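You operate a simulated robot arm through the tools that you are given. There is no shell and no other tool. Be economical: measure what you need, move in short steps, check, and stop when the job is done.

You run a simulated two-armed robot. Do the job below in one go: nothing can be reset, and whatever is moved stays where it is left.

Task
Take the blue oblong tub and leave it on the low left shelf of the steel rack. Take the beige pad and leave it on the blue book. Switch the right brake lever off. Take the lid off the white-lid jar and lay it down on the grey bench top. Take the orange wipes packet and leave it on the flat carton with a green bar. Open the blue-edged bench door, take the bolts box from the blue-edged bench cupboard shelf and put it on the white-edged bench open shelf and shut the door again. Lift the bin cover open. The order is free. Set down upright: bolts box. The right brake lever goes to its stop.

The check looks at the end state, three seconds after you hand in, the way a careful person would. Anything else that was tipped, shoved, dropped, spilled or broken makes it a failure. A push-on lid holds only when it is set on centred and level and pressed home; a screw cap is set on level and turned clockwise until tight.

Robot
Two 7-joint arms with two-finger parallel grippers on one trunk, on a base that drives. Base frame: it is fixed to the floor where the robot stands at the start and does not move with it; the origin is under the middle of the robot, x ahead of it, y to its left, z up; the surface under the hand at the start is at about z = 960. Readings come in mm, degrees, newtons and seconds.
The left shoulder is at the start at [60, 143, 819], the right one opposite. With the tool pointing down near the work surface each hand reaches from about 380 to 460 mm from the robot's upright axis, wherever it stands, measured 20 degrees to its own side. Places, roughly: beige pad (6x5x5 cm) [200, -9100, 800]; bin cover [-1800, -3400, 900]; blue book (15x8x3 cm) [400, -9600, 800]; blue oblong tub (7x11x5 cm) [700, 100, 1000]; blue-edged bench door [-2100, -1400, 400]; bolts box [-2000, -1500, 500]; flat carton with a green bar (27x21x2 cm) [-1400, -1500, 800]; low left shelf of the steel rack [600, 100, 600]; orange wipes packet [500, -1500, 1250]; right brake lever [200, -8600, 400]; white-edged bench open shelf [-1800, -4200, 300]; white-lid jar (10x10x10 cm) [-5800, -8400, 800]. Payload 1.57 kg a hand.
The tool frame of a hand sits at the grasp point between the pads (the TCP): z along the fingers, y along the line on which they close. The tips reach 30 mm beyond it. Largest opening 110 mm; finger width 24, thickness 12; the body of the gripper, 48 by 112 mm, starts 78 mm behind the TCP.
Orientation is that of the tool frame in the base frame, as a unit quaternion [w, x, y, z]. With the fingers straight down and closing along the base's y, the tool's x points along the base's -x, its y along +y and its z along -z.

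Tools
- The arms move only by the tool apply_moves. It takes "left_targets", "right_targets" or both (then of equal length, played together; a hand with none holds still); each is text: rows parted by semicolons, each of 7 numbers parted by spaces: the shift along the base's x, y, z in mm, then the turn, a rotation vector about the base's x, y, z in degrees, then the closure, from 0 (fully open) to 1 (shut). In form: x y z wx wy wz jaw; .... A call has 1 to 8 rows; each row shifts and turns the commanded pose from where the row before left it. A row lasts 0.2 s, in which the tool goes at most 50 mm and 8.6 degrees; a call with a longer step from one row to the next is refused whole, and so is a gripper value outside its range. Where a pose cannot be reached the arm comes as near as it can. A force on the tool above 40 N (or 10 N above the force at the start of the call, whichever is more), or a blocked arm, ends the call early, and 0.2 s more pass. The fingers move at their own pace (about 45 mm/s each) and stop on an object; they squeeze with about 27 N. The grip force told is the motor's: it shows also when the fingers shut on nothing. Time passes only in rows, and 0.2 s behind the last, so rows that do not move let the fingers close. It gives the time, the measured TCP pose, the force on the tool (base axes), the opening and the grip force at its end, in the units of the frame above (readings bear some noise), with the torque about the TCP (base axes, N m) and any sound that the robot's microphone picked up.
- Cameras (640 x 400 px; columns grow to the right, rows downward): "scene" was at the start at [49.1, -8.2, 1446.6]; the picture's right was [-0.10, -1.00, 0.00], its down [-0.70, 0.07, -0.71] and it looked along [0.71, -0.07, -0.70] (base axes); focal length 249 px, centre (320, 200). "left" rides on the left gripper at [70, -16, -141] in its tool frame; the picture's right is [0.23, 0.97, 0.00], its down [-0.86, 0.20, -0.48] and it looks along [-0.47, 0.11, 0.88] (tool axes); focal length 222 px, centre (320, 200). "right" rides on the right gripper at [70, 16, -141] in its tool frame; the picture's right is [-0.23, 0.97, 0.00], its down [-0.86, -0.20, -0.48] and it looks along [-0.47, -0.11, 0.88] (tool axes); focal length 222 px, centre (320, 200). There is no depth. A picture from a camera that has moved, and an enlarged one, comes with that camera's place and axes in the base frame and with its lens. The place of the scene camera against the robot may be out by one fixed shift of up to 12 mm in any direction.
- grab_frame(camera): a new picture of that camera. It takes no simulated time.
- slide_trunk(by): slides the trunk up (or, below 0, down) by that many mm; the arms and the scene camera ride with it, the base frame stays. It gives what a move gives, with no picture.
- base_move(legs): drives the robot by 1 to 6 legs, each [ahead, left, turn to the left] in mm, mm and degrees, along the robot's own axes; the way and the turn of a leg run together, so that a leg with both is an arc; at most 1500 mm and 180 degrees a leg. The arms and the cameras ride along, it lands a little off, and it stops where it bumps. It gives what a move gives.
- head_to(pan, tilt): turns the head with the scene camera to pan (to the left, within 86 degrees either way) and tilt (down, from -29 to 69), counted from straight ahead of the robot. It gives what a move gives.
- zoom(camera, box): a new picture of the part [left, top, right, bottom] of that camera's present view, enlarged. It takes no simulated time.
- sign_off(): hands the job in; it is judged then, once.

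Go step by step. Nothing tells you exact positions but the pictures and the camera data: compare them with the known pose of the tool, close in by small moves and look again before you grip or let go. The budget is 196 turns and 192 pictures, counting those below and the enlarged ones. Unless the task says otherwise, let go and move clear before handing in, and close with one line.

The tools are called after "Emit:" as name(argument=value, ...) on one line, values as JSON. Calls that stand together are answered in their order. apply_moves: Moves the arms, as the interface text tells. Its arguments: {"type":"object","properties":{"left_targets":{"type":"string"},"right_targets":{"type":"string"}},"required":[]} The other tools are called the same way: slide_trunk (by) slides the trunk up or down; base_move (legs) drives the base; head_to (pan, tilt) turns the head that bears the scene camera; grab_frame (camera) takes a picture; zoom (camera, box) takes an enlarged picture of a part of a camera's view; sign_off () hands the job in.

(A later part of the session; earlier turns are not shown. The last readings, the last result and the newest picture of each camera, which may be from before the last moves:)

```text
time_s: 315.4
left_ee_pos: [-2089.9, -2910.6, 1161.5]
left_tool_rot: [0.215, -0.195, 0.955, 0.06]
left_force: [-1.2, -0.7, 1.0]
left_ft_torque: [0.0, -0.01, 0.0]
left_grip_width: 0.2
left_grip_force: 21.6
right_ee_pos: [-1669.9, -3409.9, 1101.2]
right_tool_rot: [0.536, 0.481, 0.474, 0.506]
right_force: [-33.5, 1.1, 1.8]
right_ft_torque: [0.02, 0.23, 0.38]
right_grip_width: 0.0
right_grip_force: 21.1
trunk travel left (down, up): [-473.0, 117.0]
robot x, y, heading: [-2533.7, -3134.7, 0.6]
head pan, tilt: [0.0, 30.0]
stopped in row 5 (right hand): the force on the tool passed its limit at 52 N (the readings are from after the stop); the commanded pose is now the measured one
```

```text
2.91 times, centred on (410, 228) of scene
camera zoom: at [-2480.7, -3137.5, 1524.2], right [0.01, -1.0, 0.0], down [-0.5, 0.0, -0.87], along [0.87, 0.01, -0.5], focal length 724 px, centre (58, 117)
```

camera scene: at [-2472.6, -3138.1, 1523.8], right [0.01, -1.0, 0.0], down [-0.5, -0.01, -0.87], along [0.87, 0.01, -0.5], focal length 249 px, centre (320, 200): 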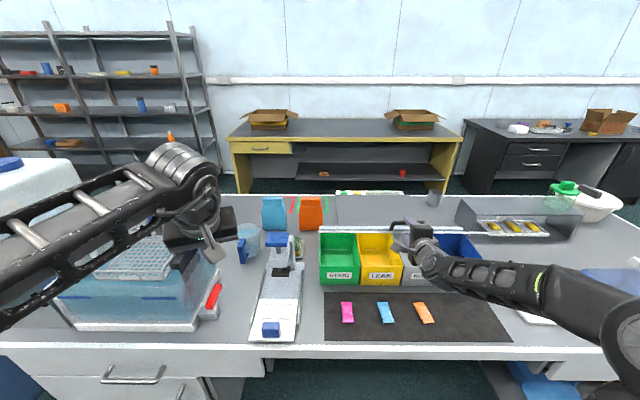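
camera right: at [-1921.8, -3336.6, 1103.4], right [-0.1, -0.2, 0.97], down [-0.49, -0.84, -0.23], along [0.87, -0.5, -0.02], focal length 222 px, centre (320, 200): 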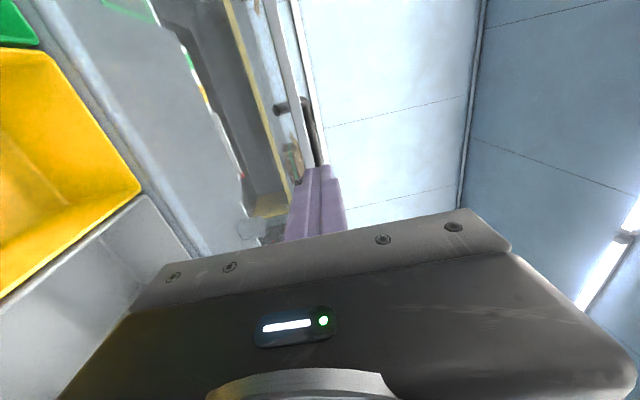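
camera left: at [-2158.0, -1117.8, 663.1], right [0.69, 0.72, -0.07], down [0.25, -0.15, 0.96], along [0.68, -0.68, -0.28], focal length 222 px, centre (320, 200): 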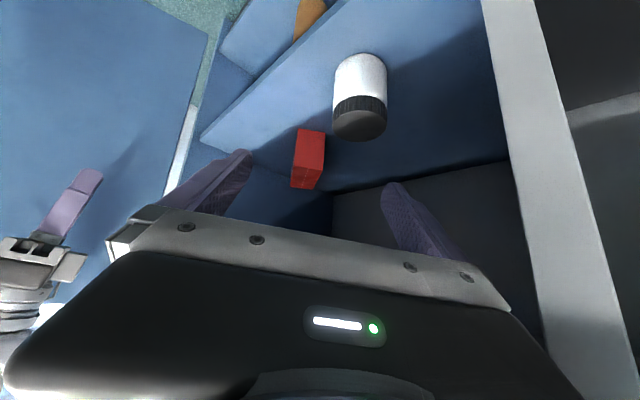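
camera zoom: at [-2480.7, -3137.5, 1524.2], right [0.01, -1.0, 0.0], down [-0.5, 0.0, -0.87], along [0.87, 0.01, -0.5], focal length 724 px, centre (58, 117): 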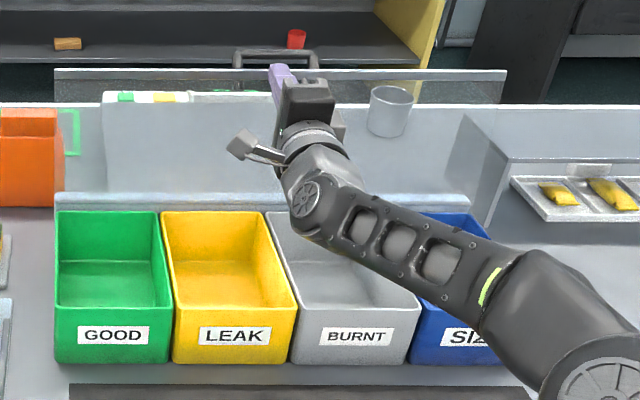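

The cover is firmly against its stop, fully open. Withdrawing and heading toward the far end; first a look down the aisle.

Emit:
apply_moves(right_targets="-40 0 0 0 0 0 1; -40 0 0 0 0 0 1; -40 0 10 0 0 0 1; -40 0 10 0 0 0 1; -40 0 10 0 0 0 1; -30 0 0 0 0 0 1")

Emit:
base_move(legs=[[-550, 0, 0], [0, 0, -90]])

Emit:
head_to(pan=0, tilt=15)

Emit:
grab_frame(camera="scene")

```text
time_s: 316.8
left_ee_pos: [-2086.1, -2909.6, 1161.3]
left_tool_rot: [0.214, -0.195, 0.955, 0.06]
left_force: [0.2, -0.3, -0.3]
left_ft_torque: [-0.03, 0.03, -0.02]
left_grip_width: 0.0
left_grip_force: 21.7
right_ee_pos: [-1893.7, -3410.4, 1127.2]
right_tool_rot: [0.535, 0.482, 0.476, 0.505]
right_force: [-0.6, -0.1, -0.3]
right_ft_torque: [-0.02, 0.01, -0.01]
right_grip_width: 0.0
right_grip_force: 21.3
trunk travel left (down, up): [-473.0, 117.0]
robot x, y, heading: [-2534.7, -3137.3, 0.3]
head pan, tilt: [0.0, 30.0]
```

```text
time_s: 323.7
left_ee_pos: [-2848.5, -3590.6, 1159.7]
left_tool_rot: [0.194, 0.537, 0.814, -0.108]
left_force: [0.6, 0.2, -0.5]
left_ft_torque: [0.01, -0.04, -0.01]
left_grip_width: 0.1
left_grip_force: 21.8
right_ee_pos: [-3351.5, -3783.6, 1127.0]
right_tool_rot: [0.736, 0.676, -0.004, -0.02]
right_force: [0.2, 1.0, 0.8]
right_ft_torque: [0.01, 0.01, -0.03]
right_grip_width: 0.3
right_grip_force: 21.1
trunk travel left (down, up): [-473.0, 117.0]
robot x, y, heading: [-3077.5, -3144.1, -89.3]
head pan, tilt: [0.0, 30.0]
```

```text
time_s: 324.5
left_ee_pos: [-2850.1, -3589.8, 1160.4]
left_tool_rot: [0.194, 0.537, 0.814, -0.108]
left_force: [-0.7, 0.7, 0.6]
left_ft_torque: [0.03, -0.04, -0.02]
left_grip_width: 0.0
left_grip_force: 21.6
right_ee_pos: [-3351.8, -3783.3, 1126.6]
right_tool_rot: [0.735, 0.677, -0.004, -0.02]
right_force: [0.2, -0.7, -0.2]
right_ft_torque: [0.01, -0.02, 0.02]
right_grip_width: 0.0
right_grip_force: 21.2
trunk travel left (down, up): [-473.0, 117.0]
robot x, y, heading: [-3081.2, -3144.1, -89.4]
head pan, tilt: [0.0, 15.0]
```

```text
52 pictures are left
camera scene: at [-3080.2, -3207.0, 1547.9], right [-1.0, -0.01, 0.0], down [0.0, 0.26, -0.97], along [0.01, -0.97, -0.26], focal length 249 px, centre (320, 200)
```

scene: 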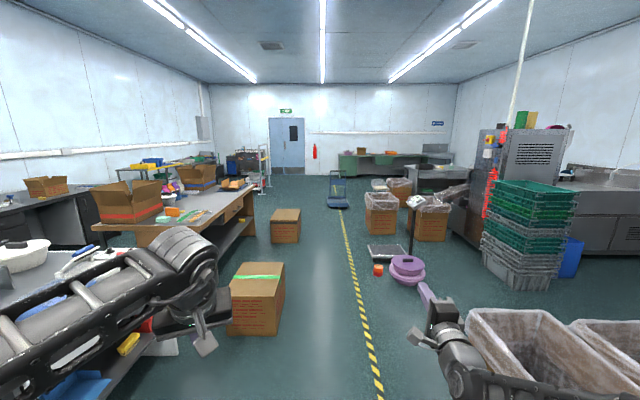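

The corridor at x≈-3200 is clear; the grey bench with the jar is far right. First un-rolling the right hand to its normal pose and drawing it in.

Emit:
apply_moves(right_targets="0 15 0 0 8.3 0 0.5; 0 15 0 0 8.3 0 0.5; 0 15 0 0 8.3 0 0.5; 0 15 0 0 8.3 0 0.5; 0 15 0 0 8.3 0 0.5; 0 15 0 0 8.3 0 0.5; 0 15 0 0 8.3 0 0.5; 0 15 0 0 8.3 0 0.5", left_targets="0 0 0 0 0 0 0; 0 0 0 0 0 0 0; 0 0 0 0 0 0 0; 0 0 0 0 0 0 0; 0 0 0 0 0 0 0; 0 0 0 0 0 0 0; 0 0 0 0 0 0 0; 0 0 0 0 0 0 0")

Emit:
apply_moves(right_targets="0 0 0 0 8.3 0 0; 0 0 0 0 8.3 0 0; 0 0 0 0 7 0 0; 0 0 0 8 0 0 0; 0 0 0 8 0 0 0; 0 0 0 8 0 0 0; 0 0 0 8 0 0 0; 0 0 0 8 0 0 0")

Emit:
base_move(legs=[[0, -130, 0], [1400, 0, 0], [1400, 0, 0], [1100, 0, 0]])

Emit:
head_to(pan=-50, tilt=15)

Emit:
grab_frame(camera="scene")

Emit:
head_to(pan=40, tilt=15)

Emit:
grab_frame(camera="scene")

```text
time_s: 326.3
left_ee_pos: [-2849.8, -3590.3, 1159.6]
left_tool_rot: [0.194, 0.537, 0.814, -0.109]
left_force: [-0.4, -0.5, 0.7]
left_ft_torque: [-0.01, -0.02, 0.02]
left_grip_width: 110.2
left_grip_force: 0.0
right_ee_pos: [-3353.0, -3667.4, 1129.3]
right_tool_rot: [0.618, 0.555, 0.401, -0.387]
right_force: [0.1, 0.3, -0.8]
right_ft_torque: [-0.01, 0.0, 0.02]
right_grip_width: 54.7
right_grip_force: 0.1
right hand out of reach, approached as far as the arm can: row 8
trunk travel left (down, up): [-473.0, 117.0]
robot x, y, heading: [-3078.6, -3143.0, -89.7]
head pan, tilt: [0.0, 15.0]
```

```text
time_s: 328.1
left_ee_pos: [-2849.4, -3589.7, 1159.7]
left_tool_rot: [0.194, 0.537, 0.814, -0.109]
left_force: [0.6, 0.2, -0.1]
left_ft_torque: [0.01, 0.01, 0.02]
left_grip_width: 110.1
left_grip_force: 0.1
right_ee_pos: [-3352.2, -3667.1, 1128.2]
right_tool_rot: [0.333, 0.616, 0.655, -0.285]
right_force: [-0.5, -0.1, -0.5]
right_ft_torque: [0.01, 0.03, 0.05]
right_grip_width: 110.1
right_grip_force: 0.0
trunk travel left (down, up): [-473.0, 117.0]
robot x, y, heading: [-3079.2, -3145.5, -89.6]
head pan, tilt: [0.0, 15.0]
```

```text
time_s: 347.7
left_ee_pos: [-2924.0, -7476.6, 1159.5]
left_tool_rot: [0.194, 0.538, 0.813, -0.109]
left_force: [0.5, -0.3, 0.0]
left_ft_torque: [0.03, -0.03, 0.01]
left_grip_width: 110.1
left_grip_force: 0.1
right_ee_pos: [-3426.6, -7551.3, 1129.8]
right_tool_rot: [0.332, 0.617, 0.653, -0.287]
right_force: [-0.1, -0.2, -0.7]
right_ft_torque: [0.03, 0.03, -0.01]
right_grip_width: 109.7
right_grip_force: 0.0
trunk travel left (down, up): [-473.0, 117.0]
robot x, y, heading: [-3151.5, -7028.4, -89.3]
head pan, tilt: [0.0, 15.0]
```

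```text
time_s: 348.9
left_ee_pos: [-2924.1, -7476.0, 1160.2]
left_tool_rot: [0.193, 0.539, 0.813, -0.11]
left_force: [0.5, 0.8, 0.0]
left_ft_torque: [0.03, -0.03, 0.03]
left_grip_width: 110.0
left_grip_force: 0.1
right_ee_pos: [-3426.0, -7551.6, 1129.7]
right_tool_rot: [0.333, 0.616, 0.654, -0.286]
right_force: [0.1, 1.0, -0.4]
right_ft_torque: [-0.01, 0.0, -0.01]
right_grip_width: 109.9
right_grip_force: 0.2
trunk travel left (down, up): [-473.0, 117.0]
robot x, y, heading: [-3149.5, -7025.9, -89.5]
head pan, tilt: [-50.0, 15.0]
```

```text
51 pictures are left
camera scene: at [-3224.6, -7058.6, 1548.0], right [-0.65, 0.76, 0.0], down [0.2, 0.17, -0.97], along [-0.74, -0.63, -0.26], focal length 249 px, centre (320, 200)
```

scene: 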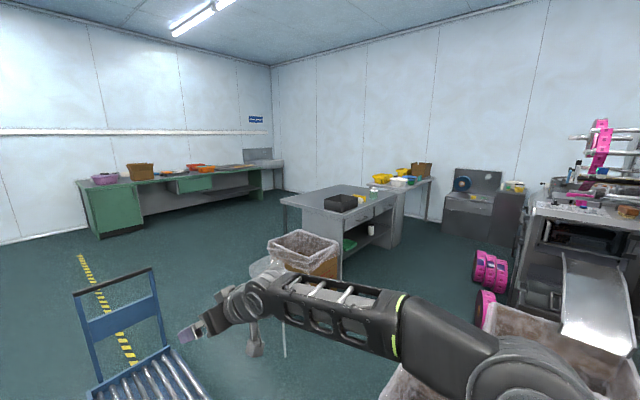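

```text
time_s: 350.5
left_ee_pos: [-2923.4, -7474.3, 1158.7]
left_tool_rot: [0.194, 0.538, 0.813, -0.109]
left_force: [-0.1, 0.6, -0.1]
left_ft_torque: [0.0, 0.0, -0.01]
left_grip_width: 110.0
left_grip_force: 0.0
right_ee_pos: [-3427.1, -7551.2, 1129.7]
right_tool_rot: [0.332, 0.617, 0.653, -0.287]
right_force: [0.7, -0.7, 0.2]
right_ft_torque: [0.02, -0.03, 0.03]
right_grip_width: 110.2
right_grip_force: 0.1
trunk travel left (down, up): [-473.0, 117.0]
robot x, y, heading: [-3151.7, -7025.6, -89.2]
head pan, tilt: [40.0, 15.0]
```

```text
50 pictures are left
camera scene: at [-3093.0, -7069.2, 1548.0], right [-0.76, -0.65, 0.0], down [-0.17, 0.2, -0.97], along [0.63, -0.74, -0.26], focal length 249 px, centre (320, 200)
```

scene: 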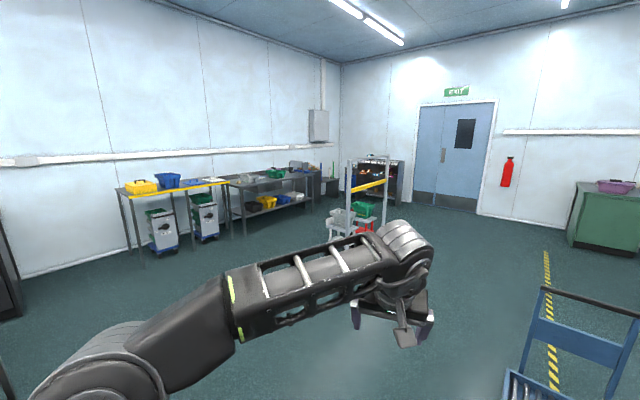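

Grey bench island is to the right-front (its +y side near y≈-8050), with lined boxes to the north. I'll go south a bit, then sideways toward it, and look again.

Emit:
base_move(legs=[[680, 0, 0], [0, -1150, 0]])

Emit:
head_to(pan=-60, tilt=25)

Emit:
grab_frame(camera="scene")

```text
time_s: 359.8
left_ee_pos: [-4070.1, -8177.4, 1161.0]
left_tool_rot: [0.194, 0.53, 0.818, -0.107]
left_force: [-0.3, -1.0, -0.4]
left_ft_torque: [-0.04, 0.01, -0.01]
left_grip_width: 109.7
left_grip_force: 0.0
right_ee_pos: [-4571.7, -8263.6, 1129.1]
right_tool_rot: [0.336, 0.609, 0.66, -0.284]
right_force: [-0.1, 0.4, -0.7]
right_ft_torque: [0.0, -0.04, 0.0]
right_grip_width: 109.8
right_grip_force: 0.1
trunk travel left (down, up): [-473.0, 117.0]
robot x, y, heading: [-4307.4, -7737.2, -88.3]
head pan, tilt: [40.0, 15.0]
```

```text
time_s: 361.6
left_ee_pos: [-4070.5, -8177.1, 1160.2]
left_tool_rot: [0.195, 0.53, 0.818, -0.107]
left_force: [0.4, -0.6, -0.5]
left_ft_torque: [-0.01, 0.02, 0.02]
left_grip_width: 110.0
left_grip_force: 0.1
right_ee_pos: [-4570.7, -8263.5, 1127.2]
right_tool_rot: [0.335, 0.61, 0.66, -0.283]
right_force: [0.1, 0.0, 0.3]
right_ft_torque: [0.03, -0.04, 0.0]
right_grip_width: 110.0
right_grip_force: 0.0
trunk travel left (down, up): [-473.0, 117.0]
robot x, y, heading: [-4309.1, -7731.7, -88.2]
head pan, tilt: [-60.0, 25.0]
```

```text
49 pictures are left
camera scene: at [-4387.4, -7753.4, 1531.8], right [-0.52, 0.85, 0.0], down [0.36, 0.22, -0.91], along [-0.77, -0.48, -0.42], focal length 249 px, centre (320, 200)
```

scene: 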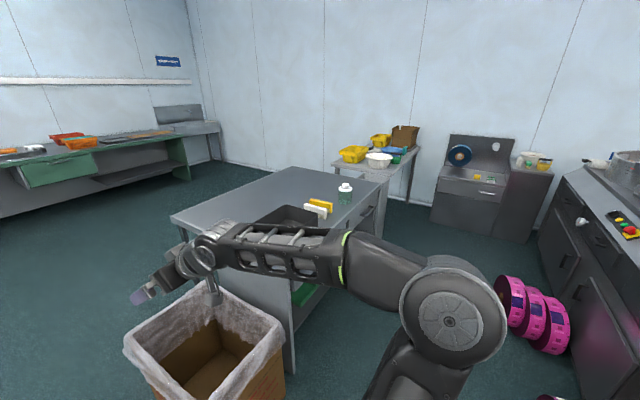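

The white-lid jar stands near the grey bench's +y edge at about [-5900, -8480]. Driving there, facing -y.

Emit:
base_move(legs=[[0, -750, -1.7], [0, -750, 0], [200, 0, 0]])

Emit:
head_to(pan=-8, tilt=50)

Emit:
grab_frame(camera="scene")

```text
time_s: 370.5
left_ee_pos: [-5595.0, -8392.5, 1160.2]
left_tool_rot: [0.192, 0.545, 0.809, -0.109]
left_force: [0.3, -0.4, 0.4]
left_ft_torque: [-0.01, 0.0, 0.01]
left_grip_width: 110.0
left_grip_force: 0.1
right_ee_pos: [-6099.7, -8459.3, 1129.7]
right_tool_rot: [0.329, 0.622, 0.649, -0.289]
right_force: [0.0, -0.1, -0.6]
right_ft_torque: [-0.03, -0.04, 0.01]
right_grip_width: 110.0
right_grip_force: 0.1
trunk travel left (down, up): [-473.0, 117.0]
robot x, y, heading: [-5815.9, -7938.8, -90.3]
head pan, tilt: [-60.0, 25.0]
```

```text
time_s: 371.8
left_ee_pos: [-5596.2, -8391.5, 1160.5]
left_tool_rot: [0.193, 0.545, 0.809, -0.111]
left_force: [-0.6, 0.3, -0.1]
left_ft_torque: [0.04, 0.0, 0.0]
left_grip_width: 110.1
left_grip_force: 0.1
right_ee_pos: [-6099.3, -8460.1, 1127.8]
right_tool_rot: [0.33, 0.622, 0.648, -0.29]
right_force: [0.0, 0.2, -0.3]
right_ft_torque: [0.0, 0.01, -0.01]
right_grip_width: 109.9
right_grip_force: 0.0
trunk travel left (down, up): [-473.0, 117.0]
robot x, y, heading: [-5815.0, -7940.8, -90.4]
head pan, tilt: [-8.0, 50.0]
```

```text
48 pictures are left
camera scene: at [-5829.3, -7986.9, 1494.3], right [-0.99, 0.15, 0.0], down [0.11, 0.76, -0.64], along [-0.1, -0.64, -0.77], focal length 249 px, centre (320, 200)
```

scene: 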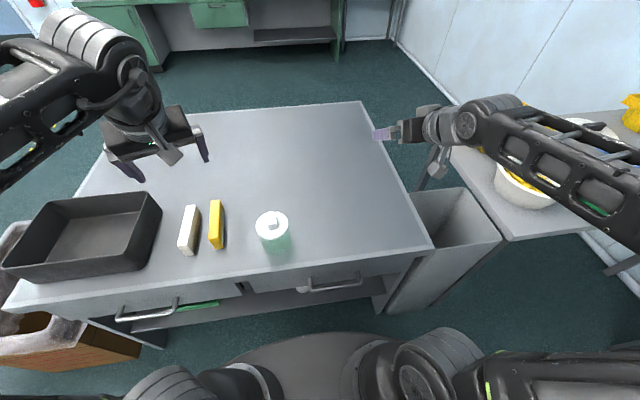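

Emit:
zoom(camera="scene", box=[220, 190, 340, 265])

```text
5.33 times, centred on (280, 228) of scene
camera zoom: at [-5829.3, -7986.9, 1494.3], right [-0.99, 0.15, 0.0], down [0.11, 0.76, -0.64], along [-0.1, -0.64, -0.77], focal length 1326 px, centre (533, 53)
```

zoom: 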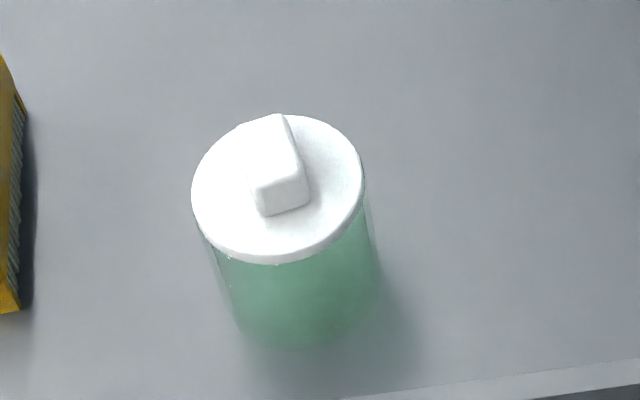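

It has a flat white push-on lid with a block knob; centre ≈ [-5756, -8417], lid top ≈ z 890. Shifting left so the right hand serves it, lowering the trunk, and steepening the hand.

Emit:
base_move(legs=[[0, 200, 0]])

Emit:
slide_trunk(by=-60)

Emit:
apply_moves(right_targets="25 10 -10 5 0 0 0.4; 25 10 -10 5 0 0 0.4; 25 10 -10 5 0 0 0.4; 25 10 -10 5 0 0 0.4; 22 10 -10 0 0 0 0.4; 20 0 0 0 0 0 0.4; 0 0 0 0 0 0 0.4")

Emit:
grab_frame(camera="right")

Emit:
zoom(camera="scene", box=[280, 150, 480, 275])

```text
time_s: 373.4
left_ee_pos: [-5394.0, -8393.8, 1160.5]
left_tool_rot: [0.192, 0.546, 0.808, -0.11]
left_force: [0.5, 0.0, 0.1]
left_ft_torque: [-0.02, 0.02, 0.0]
left_grip_width: 109.8
left_grip_force: 0.0
right_ee_pos: [-5897.5, -8459.2, 1128.9]
right_tool_rot: [0.329, 0.622, 0.649, -0.289]
right_force: [0.9, 0.5, 0.0]
right_ft_torque: [0.03, 0.0, -0.01]
right_grip_width: 110.0
right_grip_force: 0.0
trunk travel left (down, up): [-473.0, 117.0]
robot x, y, heading: [-5613.8, -7943.9, -90.9]
head pan, tilt: [-8.0, 50.0]
```

```text
time_s: 374.4
left_ee_pos: [-5394.1, -8394.8, 1099.0]
left_tool_rot: [0.193, 0.545, 0.808, -0.11]
left_force: [0.5, -0.2, 0.2]
left_ft_torque: [0.0, -0.03, -0.02]
left_grip_width: 109.9
left_grip_force: 0.2
right_ee_pos: [-5897.9, -8460.1, 1069.9]
right_tool_rot: [0.33, 0.622, 0.649, -0.289]
right_force: [0.0, -0.6, -1.0]
right_ft_torque: [0.01, 0.01, 0.04]
right_grip_width: 109.9
right_grip_force: 0.1
trunk travel left (down, up): [-413.0, 177.0]
robot x, y, heading: [-5617.4, -7939.1, -90.5]
head pan, tilt: [-8.0, 50.0]
```

```text
time_s: 375.9
left_ee_pos: [-5395.1, -8394.5, 1100.2]
left_tool_rot: [0.193, 0.545, 0.808, -0.111]
left_force: [-0.4, 0.7, 0.3]
left_ft_torque: [0.04, 0.0, 0.01]
left_grip_width: 109.7
left_grip_force: 0.0
right_ee_pos: [-5756.9, -8409.5, 1017.1]
right_tool_rot: [0.216, 0.67, 0.689, -0.172]
right_force: [-0.4, -0.1, 0.1]
right_ft_torque: [0.01, -0.01, 0.01]
right_grip_width: 66.1
right_grip_force: 0.0
trunk travel left (down, up): [-413.0, 177.0]
robot x, y, heading: [-5613.0, -7940.9, -90.6]
head pan, tilt: [-8.0, 50.0]
```

```text
46 pictures are left
camera right: at [-5751.5, -8277.2, 1102.2], right [0.97, -0.15, 0.17], down [-0.22, -0.48, 0.85], along [-0.05, -0.86, -0.5], focal length 222 px, centre (320, 200)
```

right: 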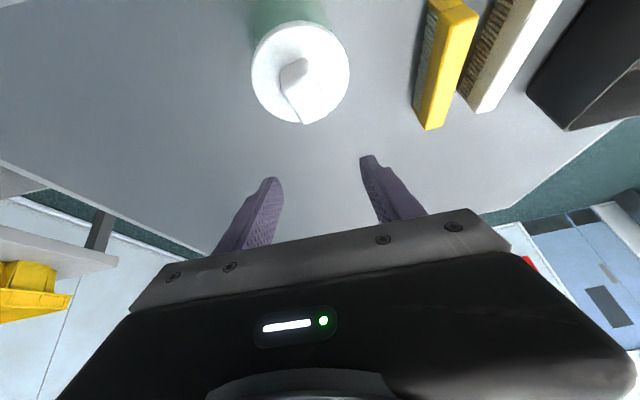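

```text
3.20 times, centred on (380, 212) of scene
camera zoom: at [-5627.8, -7988.8, 1434.3], right [-0.99, 0.15, 0.0], down [0.11, 0.76, -0.64], along [-0.1, -0.64, -0.77], focal length 796 px, centre (128, 160)
```

zoom: 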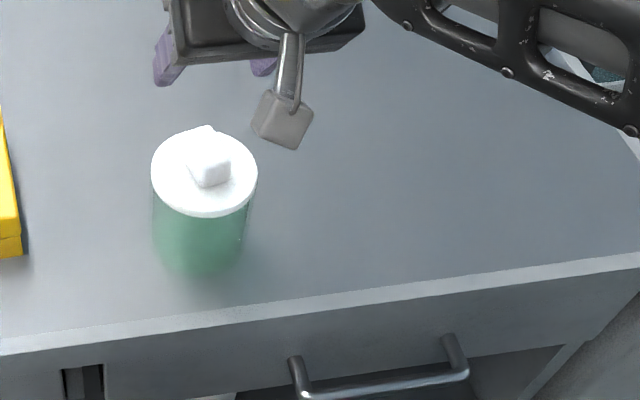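

Lid top z≈890, centre ≈ [-5756, -8400], knob ~27 mm wide. Lowering the right hand over the knob.

Emit:
apply_moves(right_targets="0 10 -25 0 0 0 0.4; 0 8 -25 0 0 0 0.4; 0 4 -20 0 0 0 0.4; 0 0 -8 0 0 0 0.4; 0 0 0 0 0 0 0.4")

Emit:
grab_frame(camera="right")

Emit:
zoom(camera="scene", box=[280, 150, 480, 275])

```text
time_s: 377.1
left_ee_pos: [-5395.3, -8393.4, 1099.5]
left_tool_rot: [0.192, 0.546, 0.808, -0.111]
left_force: [0.7, 0.5, -0.6]
left_ft_torque: [0.0, 0.02, -0.01]
left_grip_width: 110.0
left_grip_force: 0.0
right_ee_pos: [-5757.1, -8389.8, 941.2]
right_tool_rot: [0.217, 0.67, 0.688, -0.173]
right_force: [-0.7, 0.1, 0.0]
right_ft_torque: [0.0, 0.02, -0.02]
right_grip_width: 65.9
right_grip_force: 0.1
trunk travel left (down, up): [-413.0, 177.0]
robot x, y, heading: [-5613.4, -7941.9, -90.6]
head pan, tilt: [-8.0, 50.0]
```

```text
44 pictures are left
camera right: at [-5751.7, -8255.2, 1024.7], right [0.97, -0.15, 0.17], down [-0.22, -0.48, 0.85], along [-0.05, -0.86, -0.5], focal length 222 px, centre (320, 200)
```

right: 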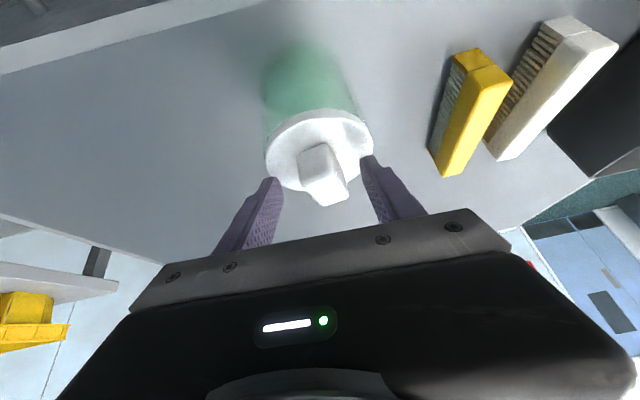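

```text
3.20 times, centred on (380, 212) of scene
camera zoom: at [-5627.7, -7988.8, 1434.3], right [-0.99, 0.15, 0.0], down [0.11, 0.76, -0.64], along [-0.1, -0.64, -0.77], focal length 796 px, centre (128, 160)
```

zoom: 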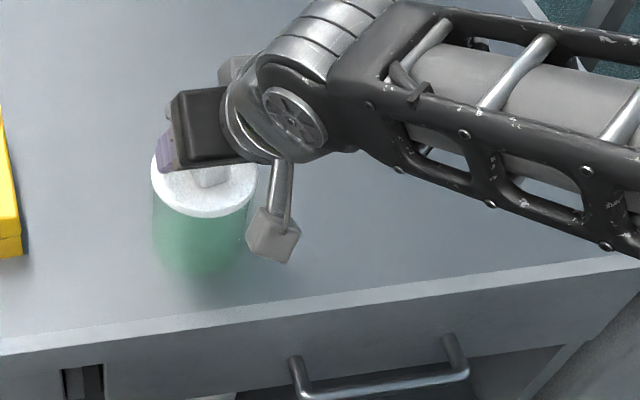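

Emit:
apply_moves(right_targets="3 9 -4 0 0 0 0.4; 0 0 -3 0 0 0 0.4; 0 0 0 0 0 0 0.4")

Emit:
grab_frame(camera="right")

```text
time_s: 377.9
left_ee_pos: [-5395.2, -8394.0, 1100.0]
left_tool_rot: [0.193, 0.546, 0.808, -0.111]
left_force: [-0.3, 1.1, -0.3]
left_ft_torque: [0.01, 0.0, 0.01]
left_grip_width: 110.3
left_grip_force: 0.0
right_ee_pos: [-5753.3, -8380.4, 938.2]
right_tool_rot: [0.22, 0.669, 0.688, -0.177]
right_force: [-5.0, -5.0, 30.0]
right_ft_torque: [-0.42, 1.22, 0.13]
right_grip_width: 68.9
right_grip_force: 1.6
trunk travel left (down, up): [-413.0, 177.0]
robot x, y, heading: [-5612.5, -7942.4, -90.9]
head pan, tilt: [-8.0, 50.0]
```

```text
42 pictures are left
camera right: at [-5748.0, -8246.2, 1020.4], right [0.97, -0.15, 0.17], down [-0.22, -0.47, 0.85], along [-0.04, -0.87, -0.49], focal length 222 px, centre (320, 200)
```

right: 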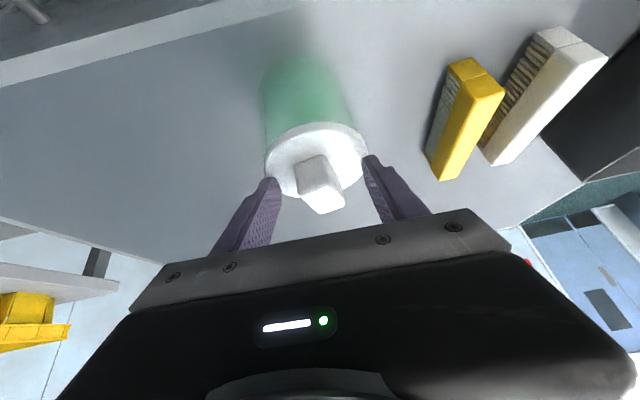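

Fingertips touch the lid top (z≈906). Easing up 4 mm and closing on the knob.

Emit:
apply_moves(right_targets="0 0 8 0 0 0 0.4; 0 0 0 0 0 0 1; 0 0 0 0 0 0 1; 0 0 0 0 0 0 1; 0 0 0 0 0 0 1; 0 0 0 0 0 0 1")

Emit:
grab_frame(camera="right")

```text
time_s: 379.4
left_ee_pos: [-5396.4, -8394.5, 1099.6]
left_tool_rot: [0.192, 0.545, 0.808, -0.111]
left_force: [-1.1, 0.9, -0.1]
left_ft_torque: [0.0, 0.0, -0.01]
left_grip_width: 110.1
left_grip_force: 0.0
right_ee_pos: [-5755.4, -8377.9, 941.3]
right_tool_rot: [0.217, 0.67, 0.688, -0.173]
right_force: [0.1, 0.8, 0.3]
right_ft_torque: [0.02, -0.02, 0.02]
right_grip_width: 27.2
right_grip_force: 26.9
trunk travel left (down, up): [-413.0, 177.0]
robot x, y, heading: [-5610.4, -7943.7, -90.8]
head pan, tilt: [-8.0, 50.0]
heard: snap
```

```text
41 pictures are left
camera right: at [-5748.1, -8245.5, 1025.8], right [0.97, -0.15, 0.17], down [-0.22, -0.48, 0.85], along [-0.05, -0.86, -0.5], focal length 222 px, centre (320, 200)
```

right: 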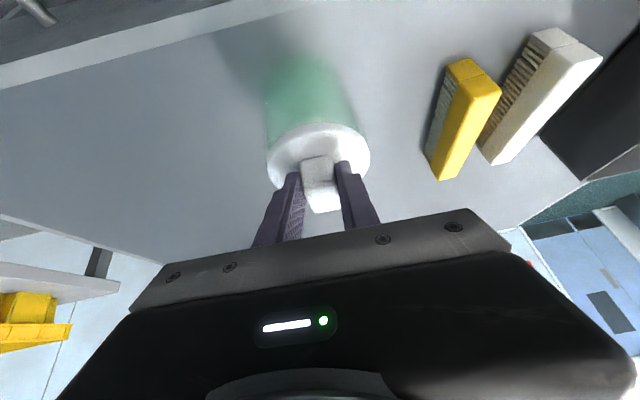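

Gripped the knob (27 mm); a snap was heard, maybe the lid letting go. Lifting slowly.

Emit:
apply_moves(right_targets="0 0 5 0 0 0 1; 0 0 6 0 0 0 1; 0 0 8 0 0 0 1; 0 0 10 0 0 0 1; 0 0 0 0 0 0 1")

Emit:
grab_frame(camera="right")

Emit:
zoom(camera="scene", box=[280, 150, 480, 275])

```text
time_s: 380.6
left_ee_pos: [-5394.0, -8395.3, 1101.4]
left_tool_rot: [0.193, 0.545, 0.808, -0.11]
left_force: [0.0, 0.2, -0.1]
left_ft_torque: [-0.01, -0.02, 0.01]
left_grip_width: 110.0
left_grip_force: 0.1
right_ee_pos: [-5754.4, -8377.9, 970.5]
right_tool_rot: [0.217, 0.67, 0.689, -0.172]
right_force: [0.6, -0.7, -0.6]
right_ft_torque: [-0.02, 0.0, -0.01]
right_grip_width: 27.0
right_grip_force: 27.1
trunk travel left (down, up): [-413.0, 177.0]
robot x, y, heading: [-5614.1, -7942.7, -90.5]
head pan, tilt: [-8.0, 50.0]
```

```text
40 pictures are left
camera right: at [-5748.2, -8245.8, 1054.9], right [0.97, -0.15, 0.17], down [-0.22, -0.48, 0.85], along [-0.05, -0.86, -0.5], focal length 222 px, centre (320, 200)
```

right: 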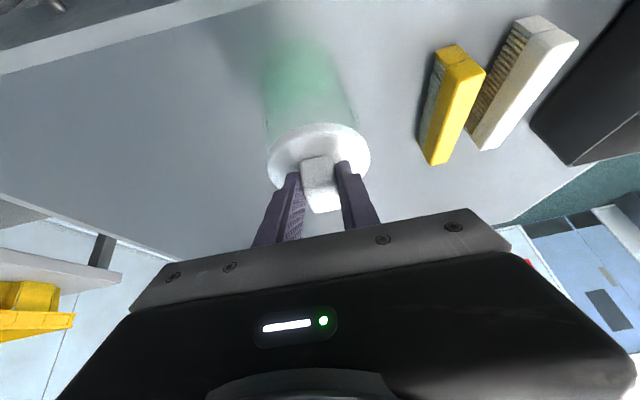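

```text
3.20 times, centred on (380, 212) of scene
camera zoom: at [-5627.8, -7988.8, 1434.3], right [-0.99, 0.15, 0.0], down [0.11, 0.76, -0.64], along [-0.1, -0.64, -0.77], focal length 796 px, centre (128, 160)
```

zoom: 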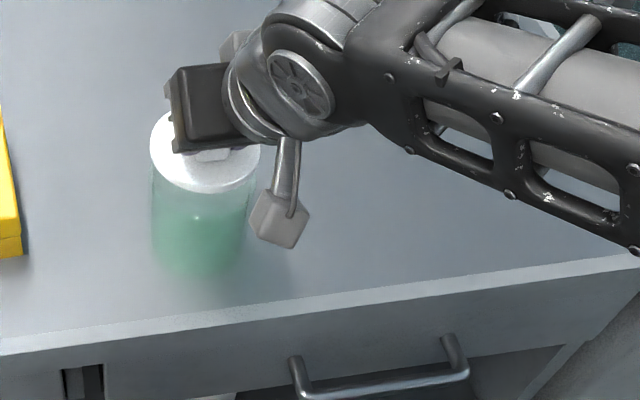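

The lid came off cleanly; the jar stayed put. Carrying the lid to the clear bench area on the right and lowering it.

Emit:
apply_moves(right_targets="0 0 30 0 0 0 1; -20 0 15 0 0 0 1; -45 0 0 0 0 0 1; -45 0 0 0 0 0 1; -45 -10 0 0 0 0 1; -20 -10 -20 0 0 0 1; 0 0 -40 0 0 0 1; 0 0 -40 0 0 0 1")

Emit:
grab_frame(camera="right")

```text
time_s: 382.4
left_ee_pos: [-5394.9, -8393.0, 1099.3]
left_tool_rot: [0.194, 0.545, 0.808, -0.11]
left_force: [0.0, 0.3, -0.1]
left_ft_torque: [0.04, -0.03, 0.02]
left_grip_width: 110.2
left_grip_force: 0.0
right_ee_pos: [-5928.8, -8399.3, 916.5]
right_tool_rot: [0.217, 0.67, 0.688, -0.174]
right_force: [0.6, 0.2, -0.4]
right_ft_torque: [0.03, -0.02, 0.0]
right_grip_width: 26.9
right_grip_force: 26.9
trunk travel left (down, up): [-413.0, 177.0]
robot x, y, heading: [-5612.1, -7942.3, -90.6]
head pan, tilt: [-8.0, 50.0]
```

```text
38 pictures are left
camera right: at [-5922.8, -8266.1, 1000.1], right [0.97, -0.15, 0.17], down [-0.22, -0.48, 0.85], along [-0.05, -0.86, -0.5], focal length 222 px, centre (320, 200)
```

right: 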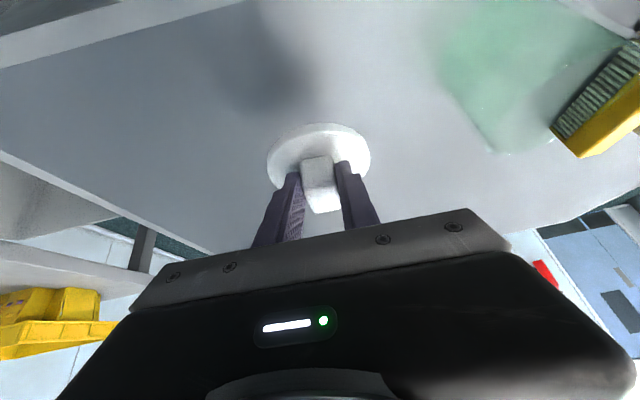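

Emit:
apply_moves(right_targets="0 0 -25 0 0 0 1; 0 0 -15 0 0 0 1; 0 0 -8 0 0 0 1; 0 0 -6 0 0 0 1; 0 0 -5 0 0 0 1; 0 0 -5 0 0 0 1; 0 0 0 0 0 0 1")

Emit:
grab_frame(camera="right")

```text
time_s: 383.9
left_ee_pos: [-5395.3, -8394.2, 1100.4]
left_tool_rot: [0.192, 0.545, 0.809, -0.111]
left_force: [0.1, -0.2, 0.2]
left_ft_torque: [-0.02, 0.0, 0.0]
left_grip_width: 110.0
left_grip_force: 0.0
right_ee_pos: [-5929.3, -8399.0, 851.8]
right_tool_rot: [0.216, 0.67, 0.689, -0.173]
right_force: [0.4, -0.2, -0.5]
right_ft_torque: [0.0, 0.01, -0.01]
right_grip_width: 26.9
right_grip_force: 26.6
trunk travel left (down, up): [-413.0, 177.0]
robot x, y, heading: [-5614.5, -7942.2, -90.6]
head pan, tilt: [-8.0, 50.0]
```

```text
37 pictures are left
camera right: at [-5923.4, -8266.0, 936.1], right [0.97, -0.15, 0.17], down [-0.23, -0.48, 0.85], along [-0.05, -0.86, -0.5], focal length 222 px, centre (320, 200)
```

right: 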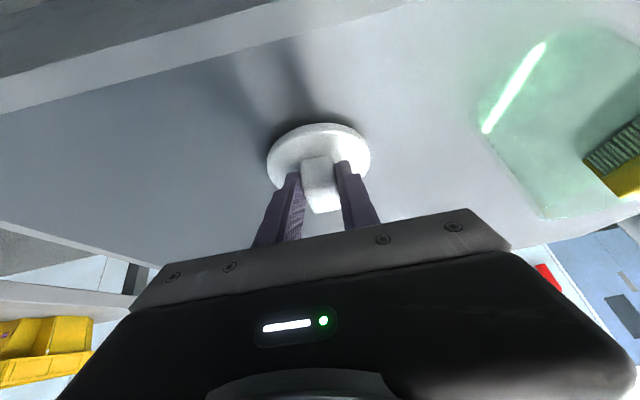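

Shadow close to the lid now; creeping down.

Emit:
apply_moves(right_targets="0 0 -4 0 0 0 1; 0 0 -4 0 0 0 1; 0 0 -4 0 0 0 1; 0 0 -4 0 0 0 1; 0 0 -3 0 0 0 1; 0 0 0 0 0 0 1")

```text
time_s: 384.8
left_ee_pos: [-5394.0, -8393.6, 1100.2]
left_tool_rot: [0.192, 0.546, 0.808, -0.112]
left_force: [-0.6, 0.0, -0.9]
left_ft_torque: [0.02, 0.0, -0.02]
left_grip_width: 109.9
left_grip_force: 0.0
right_ee_pos: [-5929.7, -8403.6, 847.7]
right_tool_rot: [0.221, 0.667, 0.688, -0.182]
right_force: [0.7, 2.4, 19.1]
right_ft_torque: [-0.07, 0.52, -0.02]
right_grip_width: 27.5
right_grip_force: 26.9
trunk travel left (down, up): [-413.0, 177.0]
robot x, y, heading: [-5614.8, -7945.7, -90.6]
head pan, tilt: [-8.0, 50.0]
stopped in row 4 (right hand): the force on the tool passed its limit at 46 N (the readings are from after the stop); the commanded pose is now the measured one
```

Down on the bench. Relieving, opening and lifting away.

Emit:
apply_moves(right_targets="0 2 2 0 0 0 1; 0 0 0 0 0 0 0.6; 0 0 0 0 0 0 0.4; 0 0 0 0 0 0 0.4; 0 5 20 0 0 0 0.4; 0 10 35 0 0 0 0.4; 0 10 40 0 0 0 0.4; 0 10 40 0 0 0 0.4")

Emit:
grab_frame(camera="scene")

```text
time_s: 386.6
left_ee_pos: [-5394.4, -8393.0, 1099.4]
left_tool_rot: [0.193, 0.545, 0.809, -0.11]
left_force: [-0.4, -0.2, 0.5]
left_ft_torque: [0.01, -0.02, 0.02]
left_grip_width: 110.0
left_grip_force: 0.1
right_ee_pos: [-5929.5, -8366.1, 981.4]
right_tool_rot: [0.22, 0.667, 0.689, -0.177]
right_force: [0.8, 0.6, 0.2]
right_ft_torque: [0.01, 0.01, -0.01]
right_grip_width: 66.1
right_grip_force: 0.1
trunk travel left (down, up): [-413.0, 177.0]
robot x, y, heading: [-5615.0, -7943.0, -90.7]
head pan, tilt: [-8.0, 50.0]
```

```text
36 pictures are left
camera scene: at [-5627.6, -7988.4, 1434.2], right [-0.99, 0.15, 0.0], down [0.11, 0.76, -0.64], along [-0.1, -0.64, -0.77], focal length 249 px, centre (320, 200)
```

scene: 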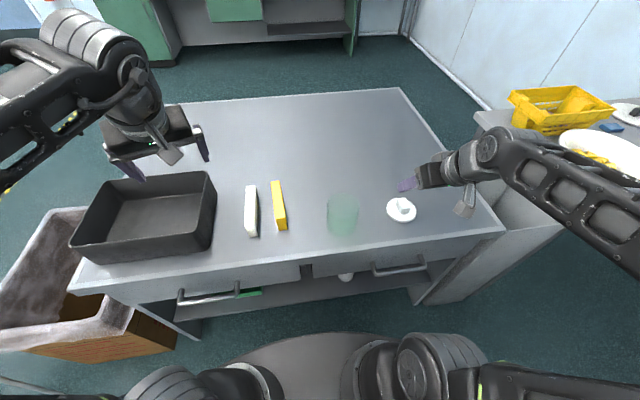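

Lid is laid flat, jar upright. Now to the far-left area for lever and pad: backing off, driving toward +x and looking.

Emit:
base_move(legs=[[-300, 0, 0], [0, 1450, 0], [0, 1450, 0], [0, 0, 90]])

Emit:
head_to(pan=-10, tilt=15)

Emit:
grab_frame(camera="scene")

```text
time_s: 406.2
left_ee_pos: [-2248.0, -7452.2, 1099.7]
left_tool_rot: [0.214, -0.192, 0.956, 0.059]
left_force: [0.2, -0.7, 0.3]
left_ft_torque: [0.02, 0.0, 0.02]
left_grip_width: 109.9
left_grip_force: 0.0
right_ee_pos: [-2266.0, -7987.4, 980.7]
right_tool_rot: [0.282, -0.022, 0.959, 0.031]
right_force: [0.8, 0.3, -0.3]
right_ft_torque: [0.03, -0.01, 0.04]
right_grip_width: 65.9
right_grip_force: 0.0
trunk travel left (down, up): [-413.0, 177.0]
robot x, y, heading: [-2696.2, -7675.5, 0.4]
head pan, tilt: [-8.0, 50.0]
```

```text
time_s: 407.2
left_ee_pos: [-2246.3, -7452.7, 1099.3]
left_tool_rot: [0.213, -0.193, 0.956, 0.058]
left_force: [0.3, -0.5, 0.3]
left_ft_torque: [0.0, -0.01, -0.02]
left_grip_width: 109.9
left_grip_force: 0.1
right_ee_pos: [-2266.4, -7987.5, 980.5]
right_tool_rot: [0.281, -0.021, 0.959, 0.031]
right_force: [0.3, -0.6, 0.1]
right_ft_torque: [0.01, -0.02, 0.02]
right_grip_width: 66.0
right_grip_force: 0.1
trunk travel left (down, up): [-413.0, 177.0]
robot x, y, heading: [-2694.9, -7679.2, -0.1]
head pan, tilt: [-10.0, 15.0]
```

```text
35 pictures are left
camera scene: at [-2635.2, -7694.7, 1487.9], right [-0.17, -0.99, 0.0], down [-0.26, 0.04, -0.97], along [0.95, -0.16, -0.26], focal length 249 px, centre (320, 200)
```

scene: 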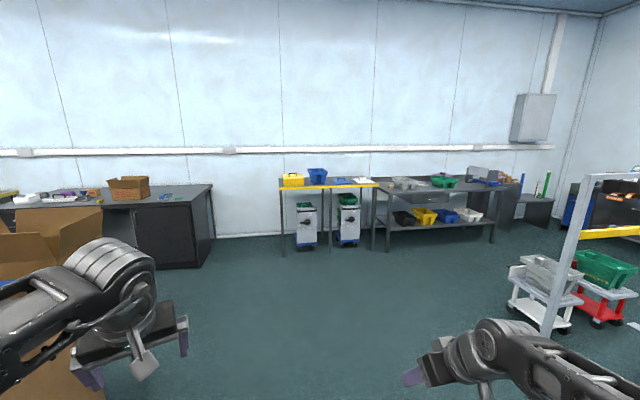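

Open floor. Driving toward the table with the two white units (right brake lever).

Emit:
base_move(legs=[[1100, -420, 0], [950, -420, 0]])

Emit:
head_to(pan=-10, tilt=35)

Emit:
grab_frame(camera="scene")

```text
time_s: 418.2
left_ee_pos: [-191.4, -8309.0, 1100.8]
left_tool_rot: [0.215, -0.185, 0.957, 0.057]
left_force: [-0.6, 0.4, 0.0]
left_ft_torque: [0.03, 0.0, 0.0]
left_grip_width: 109.9
left_grip_force: 0.0
right_ee_pos: [-217.6, -8844.1, 981.6]
right_tool_rot: [0.281, -0.015, 0.959, 0.029]
right_force: [0.3, 0.2, -0.4]
right_ft_torque: [0.0, 0.01, 0.03]
right_grip_width: 65.9
right_grip_force: 0.0
trunk travel left (down, up): [-413.0, 177.0]
robot x, y, heading: [-642.7, -8533.6, -0.5]
head pan, tilt: [-10.0, 15.0]
```

```text
time_s: 419.0
left_ee_pos: [-191.4, -8309.1, 1098.8]
left_tool_rot: [0.214, -0.185, 0.957, 0.057]
left_force: [-0.5, -0.5, 0.1]
left_ft_torque: [0.03, 0.05, 0.0]
left_grip_width: 110.0
left_grip_force: 0.1
right_ee_pos: [-218.7, -8843.2, 982.4]
right_tool_rot: [0.281, -0.015, 0.959, 0.03]
right_force: [-0.2, 0.6, -0.3]
right_ft_torque: [-0.02, -0.01, -0.03]
right_grip_width: 66.3
right_grip_force: 0.0
trunk travel left (down, up): [-413.0, 177.0]
robot x, y, heading: [-645.7, -8529.4, -0.7]
head pan, tilt: [-10.0, 35.0]
```

```text
34 pictures are left
camera scene: at [-588.8, -8544.9, 1456.1], right [-0.18, -0.98, 0.0], down [-0.56, 0.1, -0.82], along [0.81, -0.15, -0.57], focal length 249 px, centre (320, 200)
```

scene: 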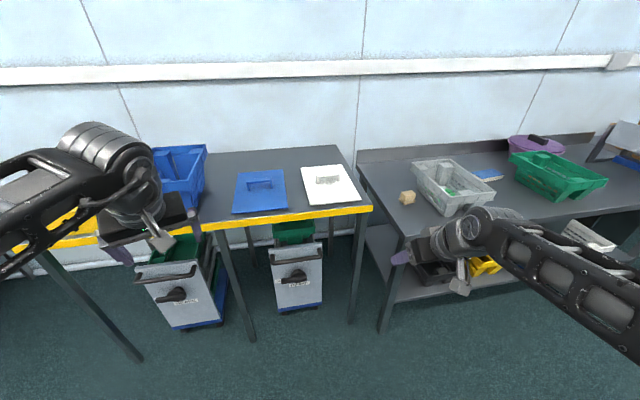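

Emit:
zoom(camera="scene", box=[120, 215, 360, 345])

Emit:
zoom(camera="scene", box=[370, 130, 610, 260])

```text
2.67 times, centred on (240, 280) of scene
camera zoom: at [-588.8, -8544.9, 1456.1], right [-0.18, -0.98, 0.0], down [-0.56, 0.1, -0.82], along [0.81, -0.15, -0.57], focal length 663 px, centre (533, -13)
```

zoom: 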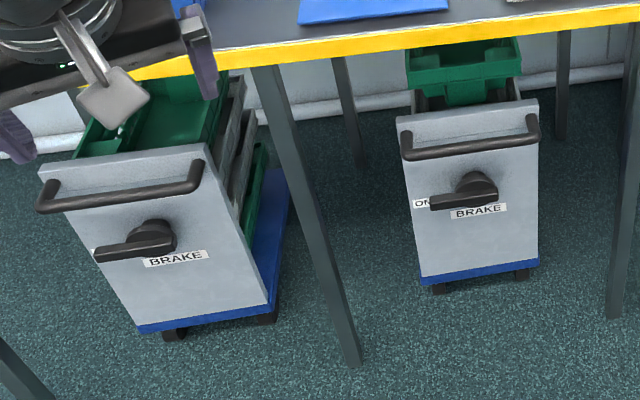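

```text
2.67 times, centred on (490, 195) of scene
camera zoom: at [-588.8, -8544.9, 1456.1], right [-0.18, -0.98, 0.0], down [-0.56, 0.1, -0.82], along [0.81, -0.15, -0.57], focal length 663 px, centre (-133, 213)
```

zoom: 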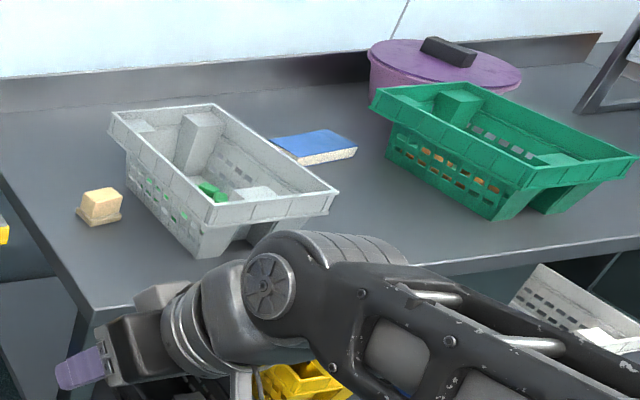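

The right unit's lever points left at "ON". Lowering for a closer look to find which way OFF is.

Emit:
slide_trunk(by=-400)

Emit:
head_to(pan=-5, tilt=35)

Emit:
zoom(camera="scene", box=[220, 130, 400, 243])

```text
time_s: 422.8
left_ee_pos: [-191.5, -8309.1, 700.2]
left_tool_rot: [0.214, -0.186, 0.957, 0.059]
left_force: [-0.3, -0.7, 0.0]
left_ft_torque: [-0.01, 0.02, 0.0]
left_grip_width: 109.9
left_grip_force: 0.0
right_ee_pos: [-217.5, -8843.3, 581.4]
right_tool_rot: [0.281, -0.015, 0.959, 0.03]
right_force: [-0.4, 0.2, 0.6]
right_ft_torque: [0.01, -0.01, -0.02]
right_grip_width: 65.9
right_grip_force: 0.2
trunk travel left (down, up): [-13.0, 577.0]
robot x, y, heading: [-642.8, -8528.8, -0.7]
head pan, tilt: [-10.0, 35.0]
```

```text
time_s: 423.5
left_ee_pos: [-191.3, -8308.0, 698.9]
left_tool_rot: [0.214, -0.186, 0.957, 0.058]
left_force: [0.2, -0.1, 0.3]
left_ft_torque: [0.0, -0.02, -0.02]
left_grip_width: 110.0
left_grip_force: 0.1
right_ee_pos: [-218.5, -8844.5, 581.2]
right_tool_rot: [0.281, -0.015, 0.959, 0.03]
right_force: [0.2, 0.2, -0.4]
right_ft_torque: [0.0, -0.02, -0.01]
right_grip_width: 66.3
right_grip_force: 0.1
trunk travel left (down, up): [-13.0, 577.0]
robot x, y, heading: [-646.0, -8526.3, -0.6]
head pan, tilt: [-5.0, 35.0]
```

```text
3.54 times, centred on (310, 186) of scene
camera zoom: at [-587.7, -8537.3, 1056.0], right [-0.1, -1.0, 0.0], down [-0.57, 0.06, -0.82], along [0.82, -0.08, -0.57], focal length 880 px, centre (355, 248)
```

zoom: 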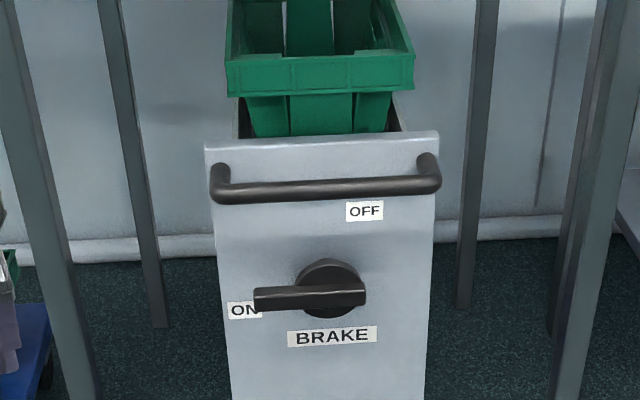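

OFF is up (slightly right); ON is left. So the lever must turn clockwise ~110° to its stop. Hub ≈ [216, -8589, 444], lever tip at y≈-8504. I'll bring the closed right hand below the lever tip.

Emit:
base_move(legs=[[205, 218, 0]])

Emit:
apply_moves(right_targets="22 17 -28 0 -4.5 0 1; 22 17 -28 0 -4.5 0 1; 22 17 -28 0 -4.5 0 1; 22 17 -28 0 -4.5 0 1; 22 17 -28 0 -4.5 0 1; 22 17 -28 0 -4.5 0 1; 0 0 0 0 0 0 1")

Emit:
grab_frame(camera="right")

Emit:
grab_frame(camera="scene")

```text
time_s: 425.5
left_ee_pos: [16.8, -8089.6, 700.4]
left_tool_rot: [0.215, -0.185, 0.957, 0.058]
left_force: [-0.1, 0.0, -0.5]
left_ft_torque: [-0.02, -0.01, 0.01]
left_grip_width: 109.9
left_grip_force: 0.1
right_ee_pos: [-10.6, -8626.0, 581.8]
right_tool_rot: [0.281, -0.013, 0.959, 0.029]
right_force: [-0.3, 0.5, -0.6]
right_ft_torque: [-0.02, 0.05, -0.03]
right_grip_width: 65.8
right_grip_force: 0.2
trunk travel left (down, up): [-13.0, 577.0]
robot x, y, heading: [-435.2, -8309.0, -0.6]
head pan, tilt: [-5.0, 35.0]
```

```text
time_s: 427.1
left_ee_pos: [16.6, -8091.7, 699.9]
left_tool_rot: [0.214, -0.186, 0.957, 0.058]
left_force: [0.5, -0.3, 0.6]
left_ft_torque: [0.02, 0.03, -0.03]
left_grip_width: 110.1
left_grip_force: 0.1
right_ee_pos: [122.9, -8523.0, 414.5]
right_tool_rot: [0.497, -0.022, 0.867, 0.026]
right_force: [0.2, -0.4, -0.4]
right_ft_torque: [0.0, -0.02, -0.01]
right_grip_width: 0.0
right_grip_force: 21.3
trunk travel left (down, up): [-13.0, 577.0]
robot x, y, heading: [-435.7, -8310.6, -0.6]
head pan, tilt: [-5.0, 35.0]
```

```text
30 pictures are left
camera right: at [-36.1, -8518.2, 425.2], right [0.05, 0.97, 0.22], down [0.03, -0.22, 0.97], along [1.0, -0.05, -0.04], focal length 222 px, centre (320, 200)
```

right: 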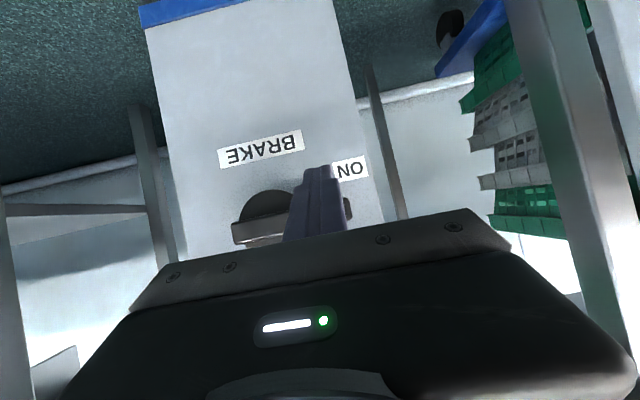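

```text
29 pictures are left
camera scene: at [-379.5, -8319.7, 1056.0], right [-0.1, -1.0, 0.0], down [-0.57, 0.06, -0.82], along [0.82, -0.08, -0.57], focal length 249 px, centre (320, 200)
```

scene: 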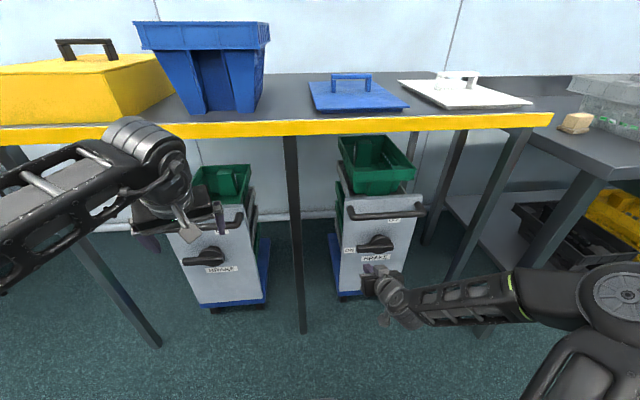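

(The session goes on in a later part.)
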